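You operate a simulated robot arm through the tools that you are given. There is no shell and no other tool. Be economical: measure what you need, move in short steps, check, and stop when the job is done.

The job below is to be done with a simulated robot arm. You get a single attempt, and the scene is never put back.

Task
Put the sanding block that says "fine" from the parts mat on the top of the check plate.

Only the result counts: the job must be done as asked and must still hold three seconds after the hand-in. Knocking over, shifting, dropping, spilling or breaking anything else fails it.

Robot
A 7-joint arm with a two-finger parallel gripper, fixed in place. Base frame: the origin is at the foot of the arm, x ahead of it, y to its left, z up; the work surface is at about z = 0.66. Lengths are in m, angles in rad, forces in N, time in s.
With the tool pointing down near the work surface it reaches from about 0.12 to 0.66 m from the base axis. Its first joint turns from -1.152 to 1.152 rad. Payload 2.4 kg.
The tool frame sits at the grasp point between the pads (the TCP): z along the fingers, y along the line on which they close. The tips reach 0.03 m beyond it. Largest opening 0.094 m; finger width 0.028, thickness 0.01; the body of the gripper, 0.05 by 0.096 m, starts 0.055 m behind the TCP.
Orientation is that of the tool frame in the base frame, as a unit quaternion [x, y, z, w]. With the fingers straight down and closing along the base's y, the tool's x points along the base's -x, its y along +y and its z along -z.

Tools
- The arm moves only by the tool apply_moves. Its argument "series" is a list of rows, each a list of 3 entries, a list of its own where there are three numbers: the shift along the tool's x, y, z in units of 100 mm (1.0 is 100 mm), then the turn about the tool's z in units of 120 degrees (1.0 is 120 degrees), then the gripper command, from -1 (fully open) to 1 (shut), values between in proportion. In form: [[[x, y, z], yaw, grip], ...]. A call has 1 to 20 rows; each row is the pose to reach, as a shift and turn from the pose commanded when the call began, along the tool's axes at that moment. A call with a number of a shift or a turn outside -1 to 1 is refused whole. A row lasts 0.2 s, in which the tool goes at most 0.05 m and 0.15 rad; a call with a longer step from one row to the next is refused whole, and so is a gripper value outside its range. Where a pose cannot be reached the arm comes as near as it can. A force on the tool above 40 N (or 10 N above the force at the start of the call, whichever is more), or a blocked arm, ends the call early, and 0.2 s more pass. Each finger travels about 0.153 m/s and halts on what it meets, pressing with about 34 N; the grip force reading is that of the motor and also rises with nothing between the fingers. The clock runs only during rows and for 0.2 s after the last one: add rows that repeat a pose to give the fingers time. The reply holds the time, the measured pose of the TCP, the force on the tool along the base axes, the opening and the grip force, in the units named above and with some noise, and new pictures: "views" is both (left out), scene, wrist or none.
- Cameras (640 x 400 px; columns grow to the right, rows downward): "scene" is fixed at [0.0478, 0.5005, 1.4263]; the picture's right is [-0.52, -0.86, 0.00], its down [-0.63, 0.38, -0.68] and it looks along [0.58, -0.35, -0.73] (base axes); focal length 314 px, centre (320, 200). "wrist" rides on the gripper at [-0.037, 0, -0.058] in the tool frame; the picture's right is [0.00, -1.00, 0.00], its down [0.97, 0.00, -0.24] and it looks along [0.24, 0.00, 0.97] (tool axes); focal length 218 px, centre (320, 200).
- pixel_to_xyz(camera, pixels): for up to 12 pixels [column, row] of the newest picture of that camera ("zoom" is the newest enlarged one), the place [x, y, z] in the base frame of the surface seen there, good to about 0.002 m. No time passes.
- inspect(camera, box): a new picture of the part [left, top, right, bottom] of that camera's present view, enlarged. No time passes.
- job_done(): hands the job in; it is judged then, once.

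Keep the steps short. Do not move on a guess: measure, check each grasp and each placing, and mend mistakes. In all there are 60 turns and 120 pictures (those below and enlarged ones count). Leave the gripper open and the arm clear of the work at the hand-in unless told otherwise, and finish with a single line.

The tools are called after "Call:" as name(argument=value, ...) on one line, values as JSON. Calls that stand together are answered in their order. apply_moves: Moves the arm, as the interface text tells. Its arguments: {"type":"object","properties":{"series":{"type":"array","items":{"type":"array"}},"views":{"type":"string","enum":["both","scene","wrist","none"]}},"required":["series"]} The other tools are called the same way: pixel_to_xyz (camera, pixels) gives the place of the surface under pixels of a picture; inspect (camera, box) takes an enlarged picture of a part of a camera's view; job_done () hands the job in.

At the start:

```text
time: 0.0
tcp_pos: [0.36, 0.0371, 0.9758]
tcp_rot: [0.0, 1.0, 0.0, 0.0]
ft_force: [0.2, 0.1, 0.6]
gripper_width: 0.0939
grasp_force: 0.1
```

scene: 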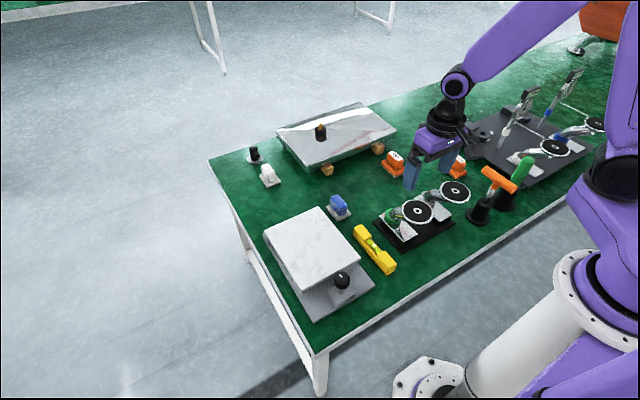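
wrist: 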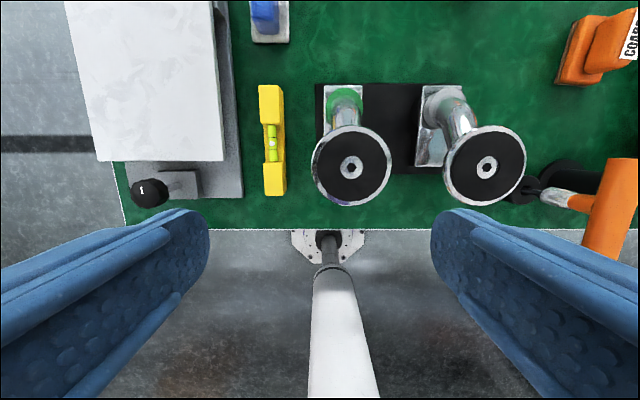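

I see several orange, blue and white blocks, a plate at upper left and a raised white plate. I'll enlarge the scene to read labels.

Call:
inspect(camera="scene", box=[230, 90, 410, 200])

Call:
inspect(camera="scene", box=[370, 60, 620, 220])

Call:
inspect(camera="scene", box=[240, 180, 420, 320])

```text
3.56 times, centred on (320, 145) of scene
```

zoom: 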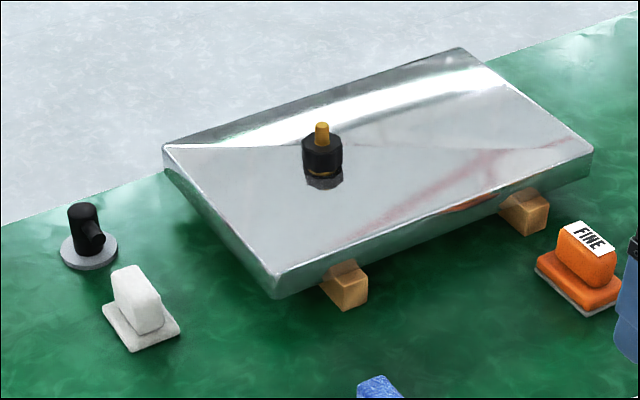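

```text
2.50 times, centred on (495, 140) of scene
```

zoom: 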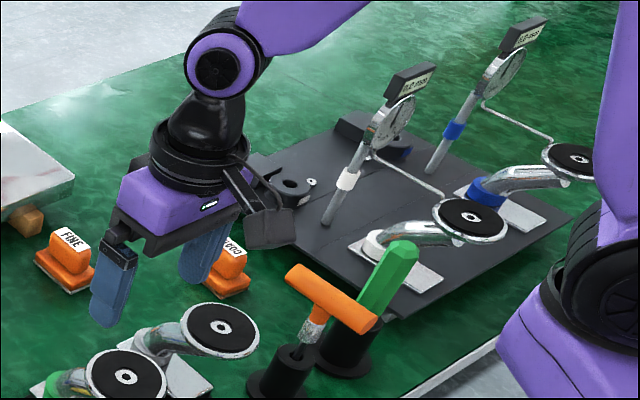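

```text
2.86 times, centred on (330, 250) of scene
```

zoom: 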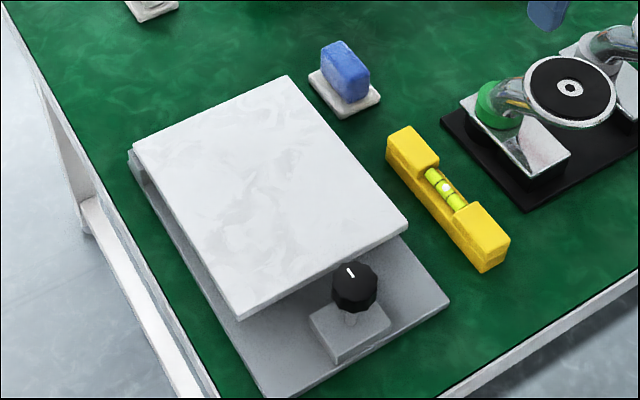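

The "FINE" block is at (393,163). Now I need to identify the check plate, so I'll look closer at the candidates for labels.

Call:
inspect(camera="scene", box=[480, 60, 620, 150])

Call:
inspect(camera="scene", box=[270, 95, 400, 180])

Call:
inspect(camera="scene", box=[375, 140, 475, 200])

Call:
inspect(camera="wrist", box=[60, 0, 300, 230])

Call:
pixel_to_xyz(camera="scene", pixels=[[393, 156], [393, 172], [277, 131], [361, 104], [395, 130], [308, 170], [320, 125], [335, 142], [318, 208], [360, 258], [300, 288], [265, 233]])

```text
4.44 times, centred on (550, 105) of scene
```

zoom: 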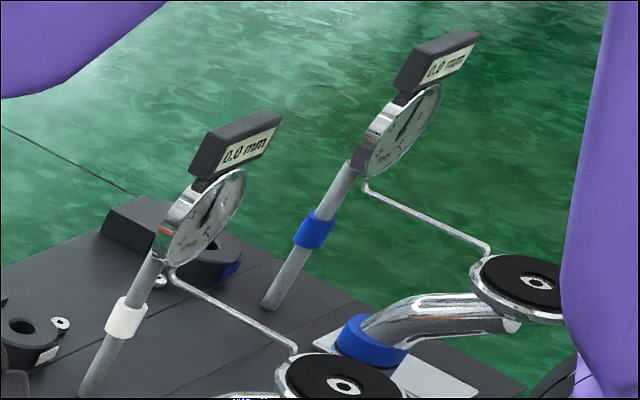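

```text
4.71 times, centred on (335, 138) of scene
```

zoom: 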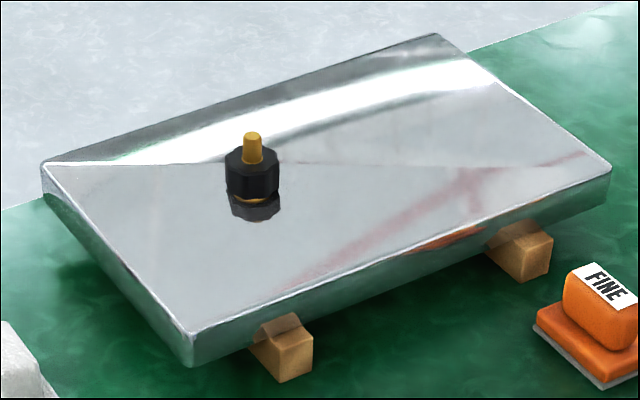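

```text
6.40 times, centred on (425, 170) of scene
```

zoom: 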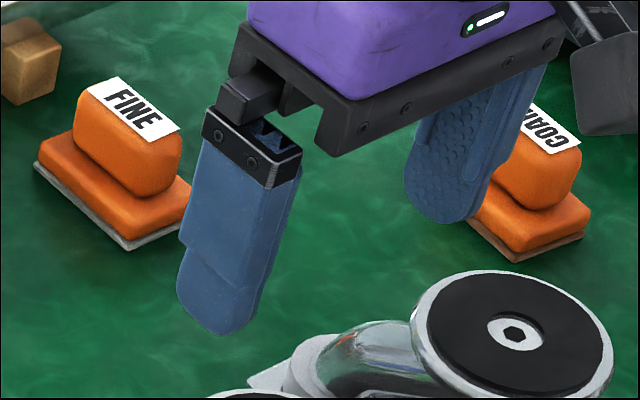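

```text
1.74 times, centred on (180, 115) of wrist
```

zoom: 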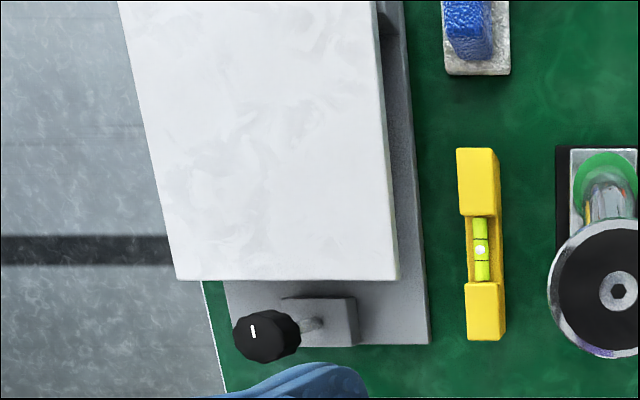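

```text
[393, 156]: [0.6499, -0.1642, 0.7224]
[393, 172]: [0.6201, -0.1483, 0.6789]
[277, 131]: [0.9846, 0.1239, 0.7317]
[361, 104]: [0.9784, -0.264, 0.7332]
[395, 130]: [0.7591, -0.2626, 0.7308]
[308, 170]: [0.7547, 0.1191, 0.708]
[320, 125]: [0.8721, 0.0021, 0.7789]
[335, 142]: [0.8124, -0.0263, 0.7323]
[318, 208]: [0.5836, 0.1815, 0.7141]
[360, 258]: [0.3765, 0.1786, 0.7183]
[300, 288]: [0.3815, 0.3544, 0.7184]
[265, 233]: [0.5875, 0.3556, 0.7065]
```

The polished plate on wooden feet is out of reach (x>0.75), while the white raised plate is reachable. I'll measure the white plate's tilt and the FINE block's shape, plus the dark plate.

Call:
pixel_to_xyz(camera="scene", pixels=[[316, 215], [350, 255], [302, 280], [275, 235], [312, 248], [330, 235], [295, 255], [290, 235], [325, 265], [342, 280], [340, 300], [370, 205]])

Call:
inspect(camera="scene", box=[373, 140, 413, 185])

```text
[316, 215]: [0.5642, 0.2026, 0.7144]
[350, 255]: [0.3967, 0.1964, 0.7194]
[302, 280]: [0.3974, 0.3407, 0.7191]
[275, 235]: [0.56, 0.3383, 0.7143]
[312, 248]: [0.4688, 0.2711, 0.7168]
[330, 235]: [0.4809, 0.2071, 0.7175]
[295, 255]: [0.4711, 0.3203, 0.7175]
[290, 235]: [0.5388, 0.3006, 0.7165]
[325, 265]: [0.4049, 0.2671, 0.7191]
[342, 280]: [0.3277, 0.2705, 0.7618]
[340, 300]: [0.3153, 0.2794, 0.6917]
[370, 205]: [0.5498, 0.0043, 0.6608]
```

```text
8.89 times, centred on (393, 162) of scene
```

zoom: 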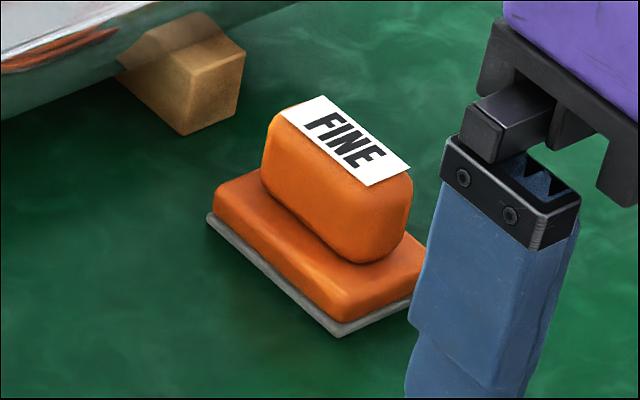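

The white plate tilts only ~1.6°. Now the FINE block's key points in the zoom.

Call:
pixel_to_xyz(camera="zoom", pixels=[[320, 98], [284, 112], [408, 168], [368, 185], [345, 140], [210, 217], [340, 335], [415, 295], [215, 195], [340, 305], [300, 190], [345, 215]])

```text
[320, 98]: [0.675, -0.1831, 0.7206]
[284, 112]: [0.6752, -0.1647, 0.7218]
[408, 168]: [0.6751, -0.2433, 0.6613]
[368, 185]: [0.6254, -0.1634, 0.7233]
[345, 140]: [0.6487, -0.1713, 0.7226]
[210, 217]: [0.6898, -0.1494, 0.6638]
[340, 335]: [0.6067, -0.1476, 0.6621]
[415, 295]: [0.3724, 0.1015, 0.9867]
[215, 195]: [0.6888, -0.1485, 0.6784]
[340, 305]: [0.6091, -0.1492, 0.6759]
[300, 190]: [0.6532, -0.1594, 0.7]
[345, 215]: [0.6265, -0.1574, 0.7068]
```

The block lies along x, centred near (0.649,-0.173), handle top z 0.722, handle narrow along y. I move toward it in stages, staying high first.

Call:
apply_moves(series=[[[-0.31, -0.23, 0], 0, -1], [[-0.62, -0.47, 0], 0, -1], [[-0.92, -0.7, 0], 0, -1]], views="none")

Call:
apply_moves(series=[[[-0.31, -0.23, 0.1], 0, -1], [[-0.62, -0.47, 0.2], 0, -1], [[-0.92, -0.7, 0.4], 0, -1]], views="both")

```text
time: 0.8
tcp_pos: [0.451, -0.0321, 0.9786]
tcp_rot: [0.0, 1.0, 0.0, 0.0]
ft_force: [-0.8, 1.2, 0.8]
gripper_width: 0.0942
grasp_force: 0.0
```

```text
time: 1.6
tcp_pos: [0.5447, -0.0987, 0.9369]
tcp_rot: [0.001, 1.0, 0.0, -0.001]
ft_force: [0.1, -0.3, 0.4]
gripper_width: 0.0939
grasp_force: 0.0
```

scene: 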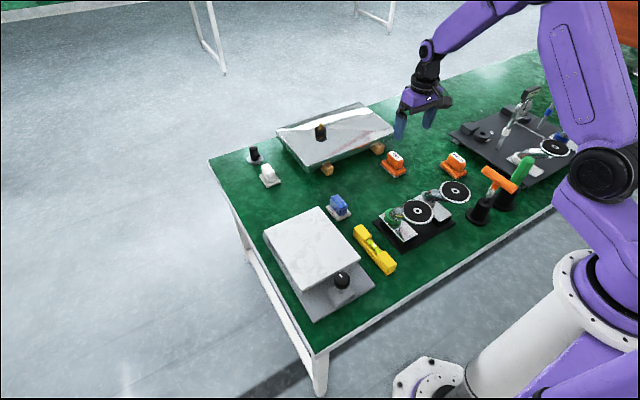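
wrist: 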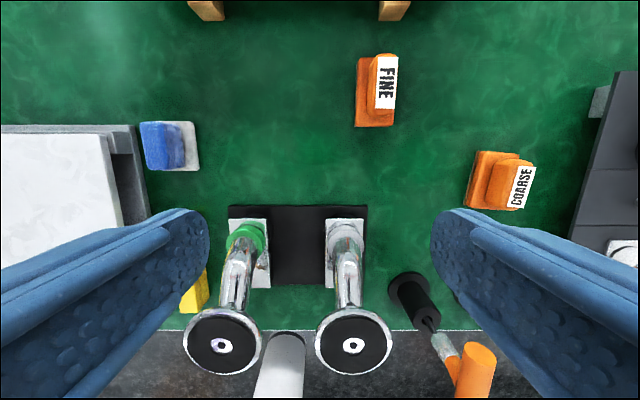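

Both orange blocks are read clearly: FINE at (384,90), COARSE at (505,185). The dark gauge plate is now less hidden; I'll look at it and remeasure FINE.

Call:
inspect(camera="scene", box=[440, 70, 600, 190])

Call:
inspect(camera="wrist", box=[330, 40, 430, 140])

Call:
pixel_to_xyz(camera="wrist", pixels=[[386, 58], [386, 106], [378, 82], [396, 82], [358, 90], [371, 85], [390, 118], [360, 122]])

```text
3.33 times, centred on (520, 130) of scene
```

zoom: 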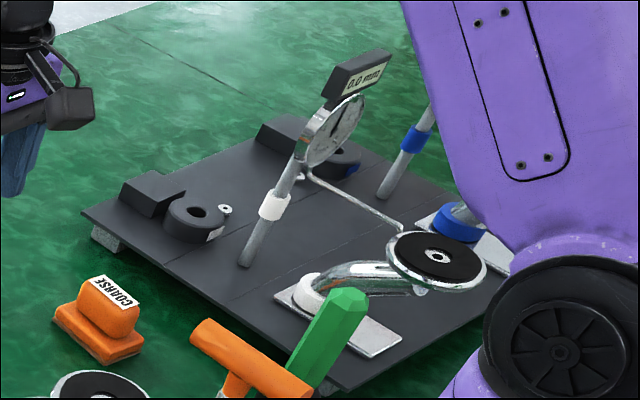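

```text
4.00 times, centred on (380, 90) of wrist
```

zoom: 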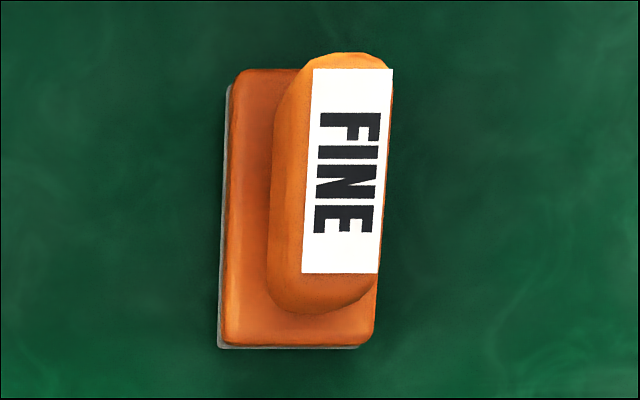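

```text
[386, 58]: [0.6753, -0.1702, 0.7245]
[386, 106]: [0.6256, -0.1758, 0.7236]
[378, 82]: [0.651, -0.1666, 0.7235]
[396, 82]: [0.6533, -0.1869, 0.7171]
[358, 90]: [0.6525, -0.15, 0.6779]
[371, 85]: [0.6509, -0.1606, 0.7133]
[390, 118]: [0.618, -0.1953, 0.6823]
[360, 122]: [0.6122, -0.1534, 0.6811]
```

FINE's handle is centred at about (0.650,-0.175). Next I go above it at z≈0.84 and see how far the arm reaches.

Call:
apply_moves(series=[[[-0.24, -0.18, 0.24], 0, -1], [[-0.48, -0.36, 0.48], 0, -1], [[-0.72, -0.54, 0.72], 0, -1], [[-0.96, -0.715, 0.96], 0, -1], [[-0.96, -0.715, 0.96], 0, -1]], views="both")

```text
time: 2.8
tcp_pos: [0.6399, -0.1723, 0.8415]
tcp_rot: [0.0, 1.0, 0.0, 0.0]
ft_force: [0.0, 0.2, 1.1]
gripper_width: 0.094
grasp_force: 0.0
```

scene: 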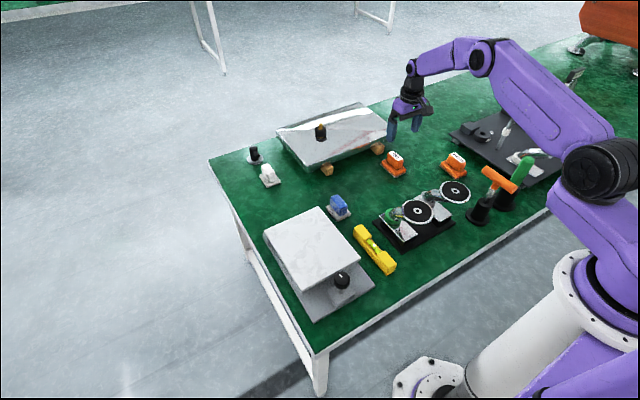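
wrist: 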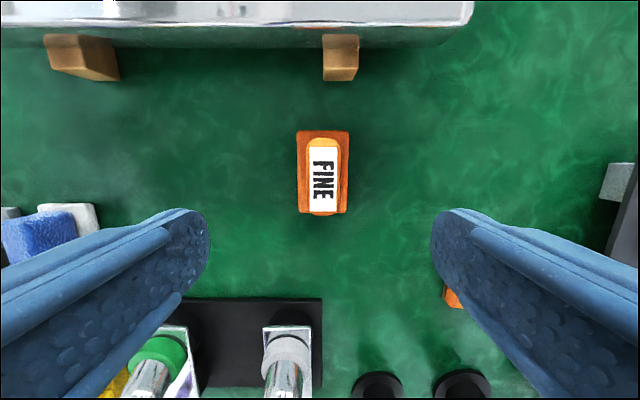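

The gripper is above the block, label at (323,180). I measure handle sides in this view.

Call:
pixel_to_xyz(camera="wrist", pixels=[[310, 150], [336, 150], [310, 208], [336, 208], [323, 178], [299, 170], [347, 170], [306, 180], [340, 180], [323, 142], [323, 214]])

Call:
inspect(camera="wrist", box=[280, 120, 370, 220])

```text
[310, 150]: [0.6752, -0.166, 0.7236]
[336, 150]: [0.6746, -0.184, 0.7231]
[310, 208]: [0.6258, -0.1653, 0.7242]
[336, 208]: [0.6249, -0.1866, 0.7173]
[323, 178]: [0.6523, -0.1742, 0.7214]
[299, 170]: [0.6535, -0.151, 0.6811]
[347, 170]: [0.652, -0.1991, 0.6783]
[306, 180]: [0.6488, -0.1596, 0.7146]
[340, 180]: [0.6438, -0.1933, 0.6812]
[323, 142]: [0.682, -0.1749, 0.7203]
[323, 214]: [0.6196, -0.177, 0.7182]
```

```text
4.00 times, centred on (325, 170) of wrist
```

zoom: 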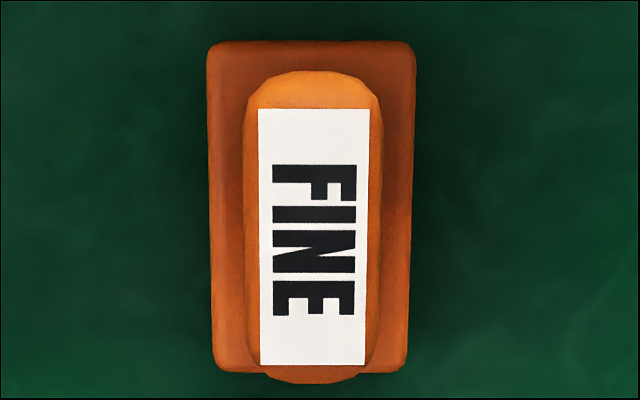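

Centre is (0.651,-0.175), handle about 32 mm wide, yaw aligned. I descend open, in two steps.

Call:
apply_moves(series=[[[-0.04, -0.01, 0.3], 0, -1], [[-0.08, -0.01, 0.6], 0, -1], [[-0.08, -0.01, 0.9], 0, -1], [[-0.08, -0.01, 0.9], 0, -1]], views="both")

```text
time: 3.8
tcp_pos: [0.6452, -0.1729, 0.7498]
tcp_rot: [0.0, 1.0, 0.0, 0.0]
ft_force: [-1.0, 0.5, 0.9]
gripper_width: 0.0939
grasp_force: 0.1
```

scene: 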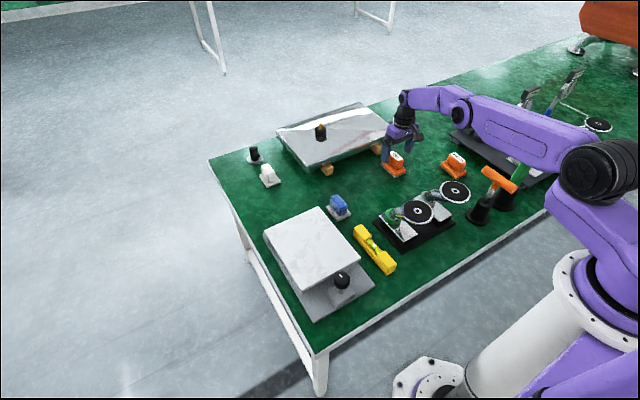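
wrist: 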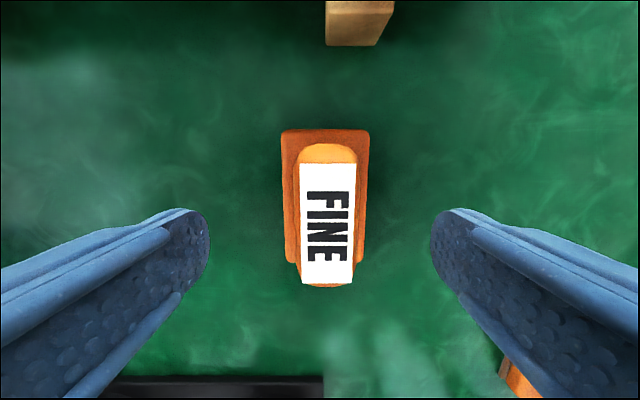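

Aligned with the block. I lower 33 mm (tips just above the block's flange), then close.

Call:
apply_moves(series=[[[-0.02, -0.01, 0.17], 0, -1], [[-0.02, -0.01, 0.33], 0, -1], [[-0.02, -0.01, 0.33], 0, -0.4], [[-0.02, -0.01, 0.33], 0, 0.2], [[-0.02, -0.01, 0.33], 0, 0.6], [[-0.02, -0.01, 0.33], 0, 1], [[-0.02, -0.01, 0.33], 0, 1], [[-0.02, -0.01, 0.33], 0, 1]], views="both")

```text
time: 5.6
tcp_pos: [0.639, -0.1733, 0.7273]
tcp_rot: [0.001, 1.0, -0.002, 0.002]
ft_force: [-1.0, -10.3, 12.4]
gripper_width: 0.0293
grasp_force: 33.9
out of reach, approached as far as the arm can: row 1, 2, 3, 4, 5, 6, 7, 8
```

scene: 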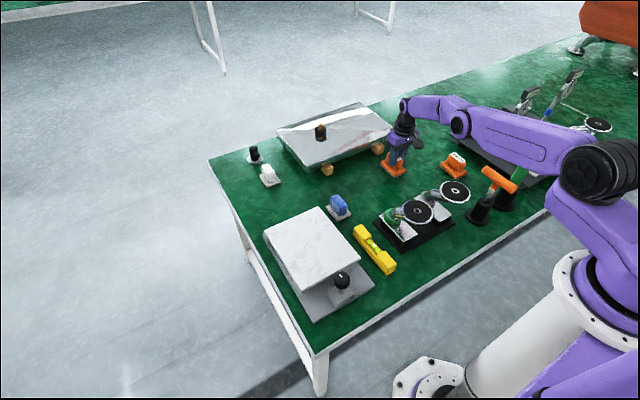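
wrist: 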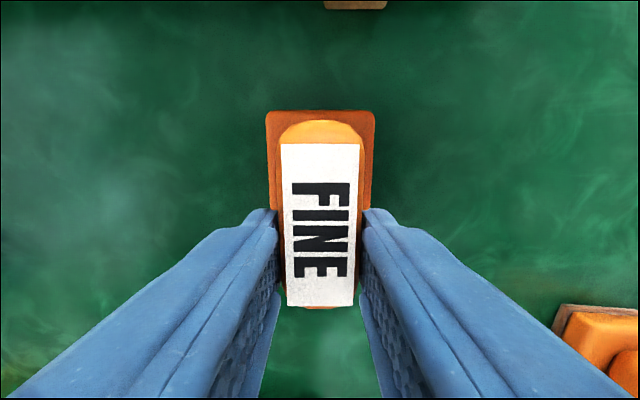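

The grip holds (opening 29 mm, 34 N), but the arm was at its reach limit, so TCP is at x 0.639, z 0.727. I'll lift slowly a little, pulling x inward, and check that it does not slip.

Call:
apply_moves(series=[[[0.06, 0, -0.12], 0, 1], [[0.1, 0, -0.25], 0, 1], [[0.12, 0, -0.4], 0, 1], [[0.12, 0, -0.4], 0, 1]], views="both")

```text
time: 6.6
tcp_pos: [0.6271, -0.1701, 0.7668]
tcp_rot: [0.0, 1.0, 0.0, 0.0]
ft_force: [0.0, -0.1, -0.5]
gripper_width: 0.0289
grasp_force: 34.0
```

scene: 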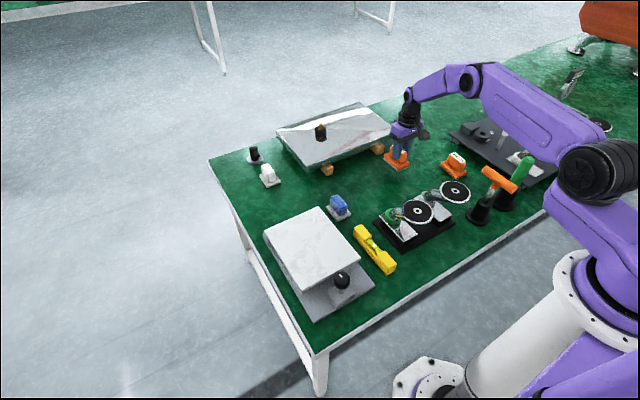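
wrist: 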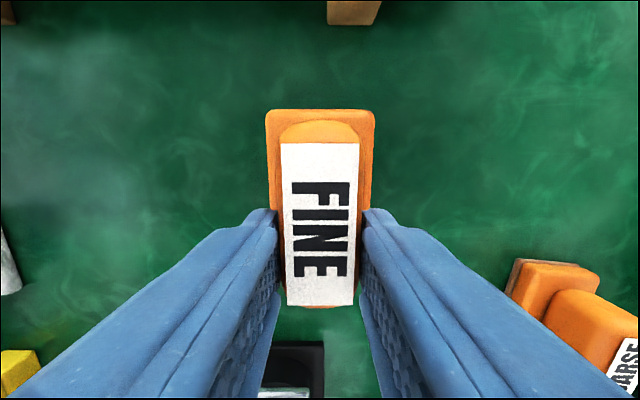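

Block lifted cleanly, unchanged in the grip; its bottom is 66 mm below the TCP. I lift to z≈0.88, then carry toward the white plate.

Call:
apply_moves(series=[[[0.0, 0, -0.25], 0, 1], [[0.1, 0, -0.5], 0, 1], [[0.2, 0.1, -0.75], 0, 1], [[0.3, 0.3, -1.0], 0, 1], [[0.4, 0.55, -1.0], 0, 1], [[0.5, 0.8, -1.0], 0, 1], [[0.6, 1.0, -1.0], 0, 1]], views="none")

Call:
apply_moves(series=[[[0.08, 0.25, -0.05], 0, 1], [[0.16, 0.5, -0.1], 0, 1], [[0.24, 0.75, -0.1], 0, 1], [[0.32, 1.0, -0.1], 0, 1]], views="none")

Call:
apply_moves(series=[[[0.08, 0.25, 0], 0, 1], [[0.16, 0.5, 0], 0, 1], [[0.24, 0.75, 0], 0, 1], [[0.32, 1.0, 0], 0, 1]], views="both")

```text
time: 8.2
tcp_pos: [0.5669, -0.0703, 0.8656]
tcp_rot: [0.0, 1.0, 0.0, 0.0]
ft_force: [0.2, -0.3, -1.7]
gripper_width: 0.0292
grasp_force: 34.3
```

```text
time: 9.2
tcp_pos: [0.5361, 0.0285, 0.8782]
tcp_rot: [0.0, 1.0, 0.0, 0.0]
ft_force: [0.6, -0.6, -1.0]
gripper_width: 0.0291
grasp_force: 34.1
```

```text
time: 10.2
tcp_pos: [0.5045, 0.13, 0.8749]
tcp_rot: [-0.001, 1.0, 0.0, 0.001]
ft_force: [-0.3, -0.3, -1.5]
gripper_width: 0.0292
grasp_force: 34.0
```

scene: 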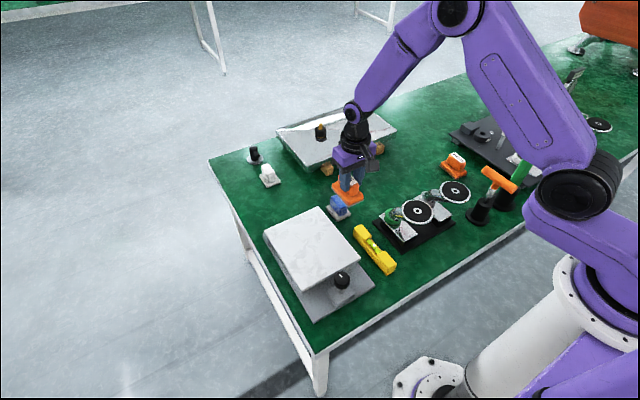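
wrist: 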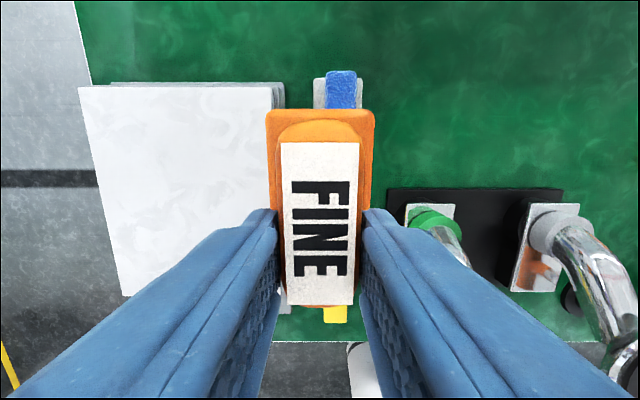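

Block still held firmly; the white plate lies left in the wrist view. I continue to above its centre (TCP ≈ 0.46, 0.27).

Call:
apply_moves(series=[[[0.08, 0.25, 0], 0, 1], [[0.16, 0.5, 0], 0, 1], [[0.24, 0.75, 0], 0, 1], [[0.32, 1.0, 0], 0, 1]], views="none")

Call:
apply_moves(series=[[[0.05, 0.2, 0.15], 0, 1], [[0.12, 0.41, 0.3], 0, 1], [[0.12, 0.41, 0.45], 0, 1], [[0.12, 0.41, 0.45], 0, 1]], views="both")

```text
time: 11.2
tcp_pos: [0.4701, 0.2288, 0.876]
tcp_rot: [0.0, 1.0, 0.0, 0.001]
ft_force: [-0.4, -0.1, -1.2]
gripper_width: 0.0293
grasp_force: 33.9
```

```text
time: 12.2
tcp_pos: [0.4602, 0.2689, 0.8314]
tcp_rot: [-0.001, 1.0, 0.0, 0.0]
ft_force: [-0.1, 0.0, -1.6]
gripper_width: 0.0293
grasp_force: 34.2
```

scene: 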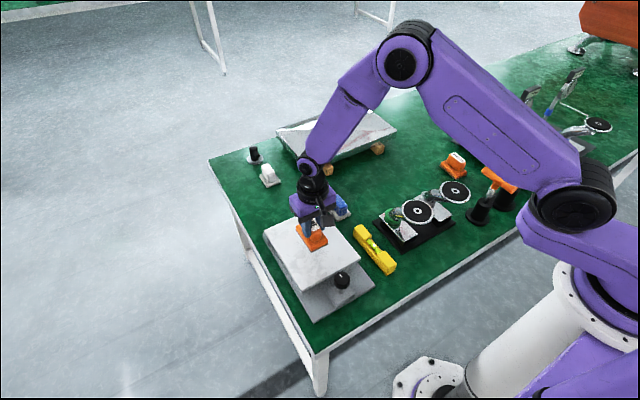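
wrist: 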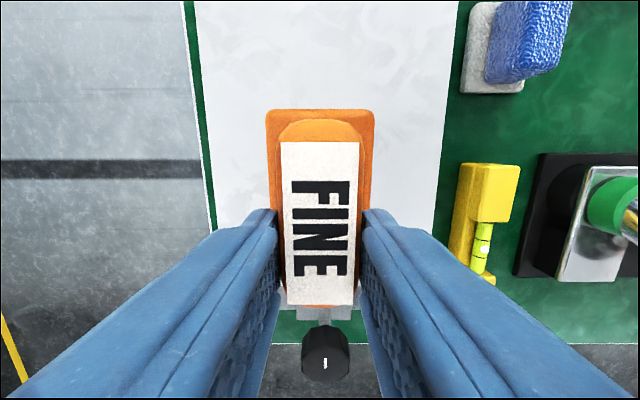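

Above the plate centre. Bottom of block ≈0.765; plate ≈0.717. I lower 40 mm and check the gap.

Call:
apply_moves(series=[[[0, 0, 0.13], 0, 1], [[0, 0, 0.26], 0, 1], [[0, 0, 0.4], 0, 1], [[0, 0, 0.4], 0, 1]], views="none")

Call:
inspect(camera="scene", box=[260, 190, 380, 310])

```text
time: 13.2
tcp_pos: [0.4589, 0.2696, 0.79]
tcp_rot: [0.0, 1.0, 0.0, 0.0]
ft_force: [0.6, 0.4, 0.0]
gripper_width: 0.0294
grasp_force: 33.6
```

```text
3.33 times, centred on (320, 250) of scene
```

zoom: 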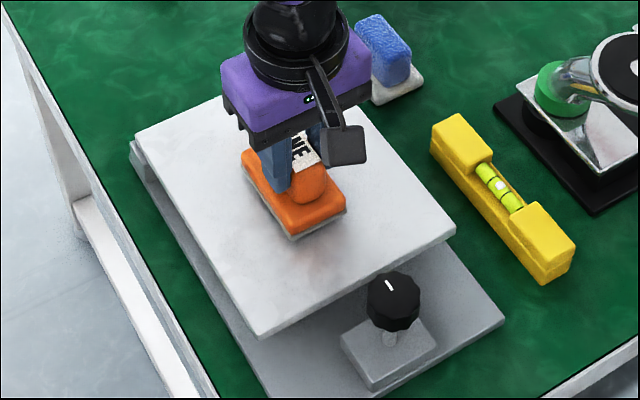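

Gap of a few millimetres remains. I lower 4 mm gently and read the force.

Call:
apply_moves(series=[[[0, 0, 0.02], 0, 1], [[0, 0, 0.04], 0, 1], [[0, 0, 0.04], 0, 1]], views="none")

```text
time: 14.0
tcp_pos: [0.4589, 0.2705, 0.7868]
tcp_rot: [0.0, 1.0, 0.0, -0.001]
ft_force: [0.0, -0.1, -0.8]
gripper_width: 0.0292
grasp_force: 34.6
```

No contact yet (force −0.8 N = weight). Two more millimetres.

Call:
apply_moves(series=[[[0, 0, 0.01], 0, 1], [[0, 0, 0.02], 0, 1], [[0, 0, 0.02], 0, 1]], views="none")

Call:
inspect(camera="scene", box=[290, 220, 350, 270])

```text
time: 14.8
tcp_pos: [0.4586, 0.2699, 0.7845]
tcp_rot: [0.0, 1.0, 0.0, 0.001]
ft_force: [-0.4, -2.3, 1.2]
gripper_width: 0.0294
grasp_force: 34.1
```

```text
8.00 times, centred on (320, 245) of scene
```

zoom: 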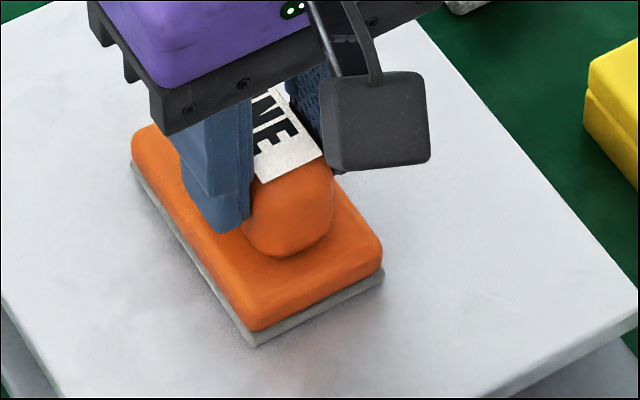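

Contact has begun (force +1.2 N upward, block edge touching). I open the fingers while holding position.

Call:
apply_moves(series=[[[0, 0, 0], 0, 0.3], [[0, 0, 0], 0, 0.0], [[0, 0, 0], 0, -0.5], [[0, 0, 0], 0, -1], [[0, 0, 0], 0, -1]], views="both")

```text
time: 16.0
tcp_pos: [0.459, 0.2699, 0.7854]
tcp_rot: [0.0, 1.0, 0.0, 0.0]
ft_force: [0.4, 0.1, 0.0]
gripper_width: 0.0939
grasp_force: 0.0
```

scene: 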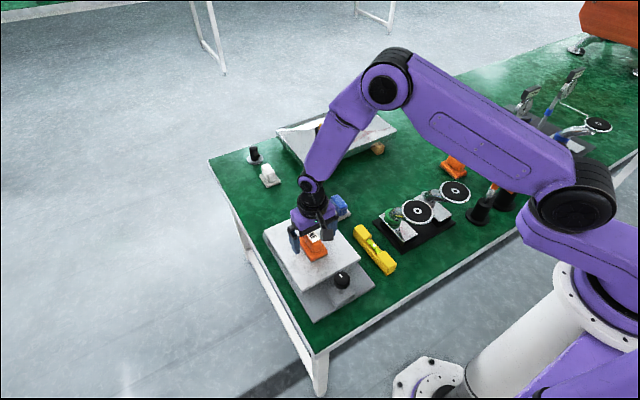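
wrist: 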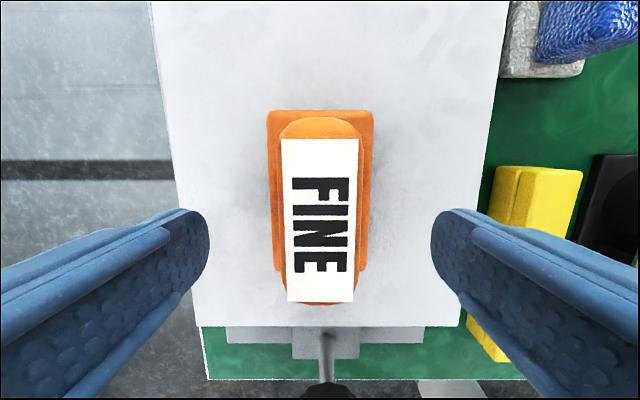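

The block stands released on the plate. I retreat straight up, then check.

Call:
apply_moves(series=[[[0, 0, -0.15], 0, -1], [[0, 0, -0.4], 0, -1], [[0, 0, -0.7], 0, -1], [[0, 0, -1.0], 0, -1]], views="none")

Call:
apply_moves(series=[[[0, -0.3, -0.2], 0, -1], [[0, -0.65, -0.4], 0, -1], [[0, -1.0, -0.6], 0, -1], [[0, -1.0, -0.6], 0, -1]], views="both")

Call:
inspect(camera="scene", box=[250, 190, 390, 320])

```text
time: 17.0
tcp_pos: [0.4584, 0.2711, 0.8847]
tcp_rot: [0.001, 1.0, -0.001, 0.0]
ft_force: [1.2, -0.3, -0.1]
gripper_width: 0.0941
grasp_force: 0.0
```

```text
time: 18.0
tcp_pos: [0.4579, 0.1724, 0.9433]
tcp_rot: [0.0, 1.0, 0.001, 0.0]
ft_force: [0.4, 0.7, 0.5]
gripper_width: 0.094
grasp_force: 0.0
```

scene: 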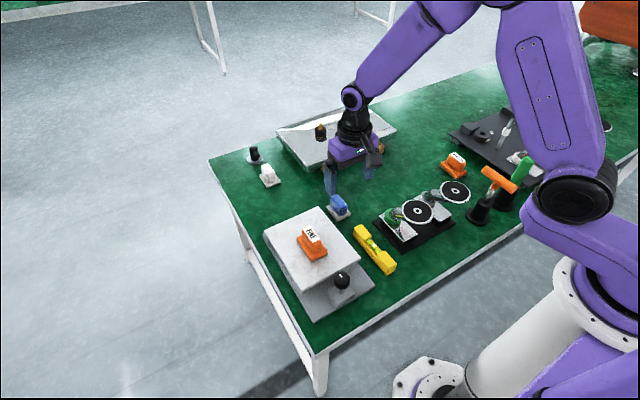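
wrist: 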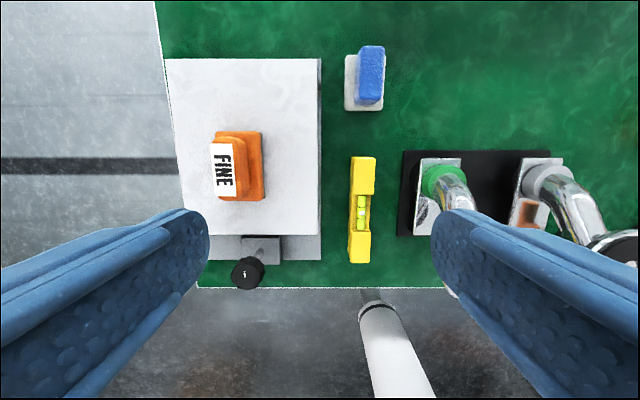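

```text
3.08 times, centred on (320, 255) of scene
```

zoom: 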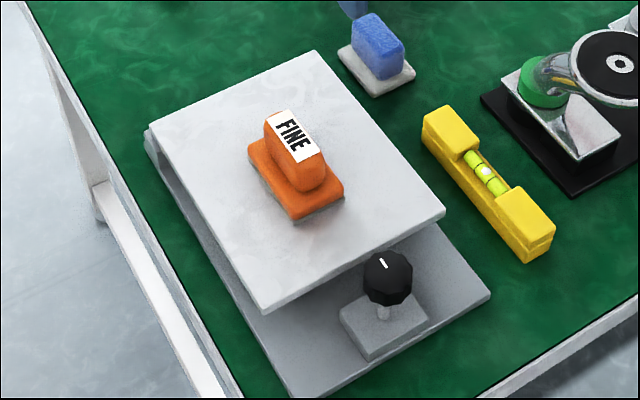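

The block stands upright on the plate. I check that it is flat and not creeping.

Call:
pixel_to_xyz(camera="zoom", pixels=[[290, 135], [270, 185], [295, 218], [342, 190], [250, 155], [260, 290], [300, 80]])

Call:
apply_moves(series=[[[0, 0, 0], 0, -1], [[0, 0, 0], 0, -1], [[0, 0, 0], 0, -1], [[0, 0, 0], 0, -1], [[0, 0, 0], 0, -1], [[0, 0, 0], 0, -1], [[0, 0, 0], 0, -1], [[0, 0, 0], 0, -1], [[0, 0, 0], 0, -1], [[0, 0, 0], 0, -1]], views="none")

Call:
inspect(camera="scene", box=[250, 190, 390, 320])

```text
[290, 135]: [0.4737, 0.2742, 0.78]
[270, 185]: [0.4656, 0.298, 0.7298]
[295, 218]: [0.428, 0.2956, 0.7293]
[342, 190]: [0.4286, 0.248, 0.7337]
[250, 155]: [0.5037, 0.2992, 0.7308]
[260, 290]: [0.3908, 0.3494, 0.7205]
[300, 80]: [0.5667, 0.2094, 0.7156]
```

```text
time: 20.2
tcp_pos: [0.4596, 0.1735, 0.944]
tcp_rot: [0.0, 1.0, 0.0, 0.0]
ft_force: [0.4, -0.4, -0.7]
gripper_width: 0.0938
grasp_force: 0.0
```

```text
3.08 times, centred on (320, 255) of scene
```

zoom: 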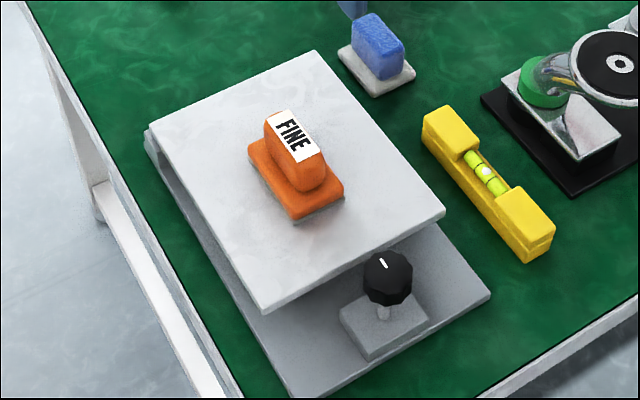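

The block is still after 2 s, the gripper is open and the arm is clear. Handing in.

Call:
job_done()

```text
The job is handed in.
```

The "FINE" sanding block now sits upright and still on the white raised plate with the black knob; no label names the check plate, so I took it to be this one, partly because the polished plate was out of reach.
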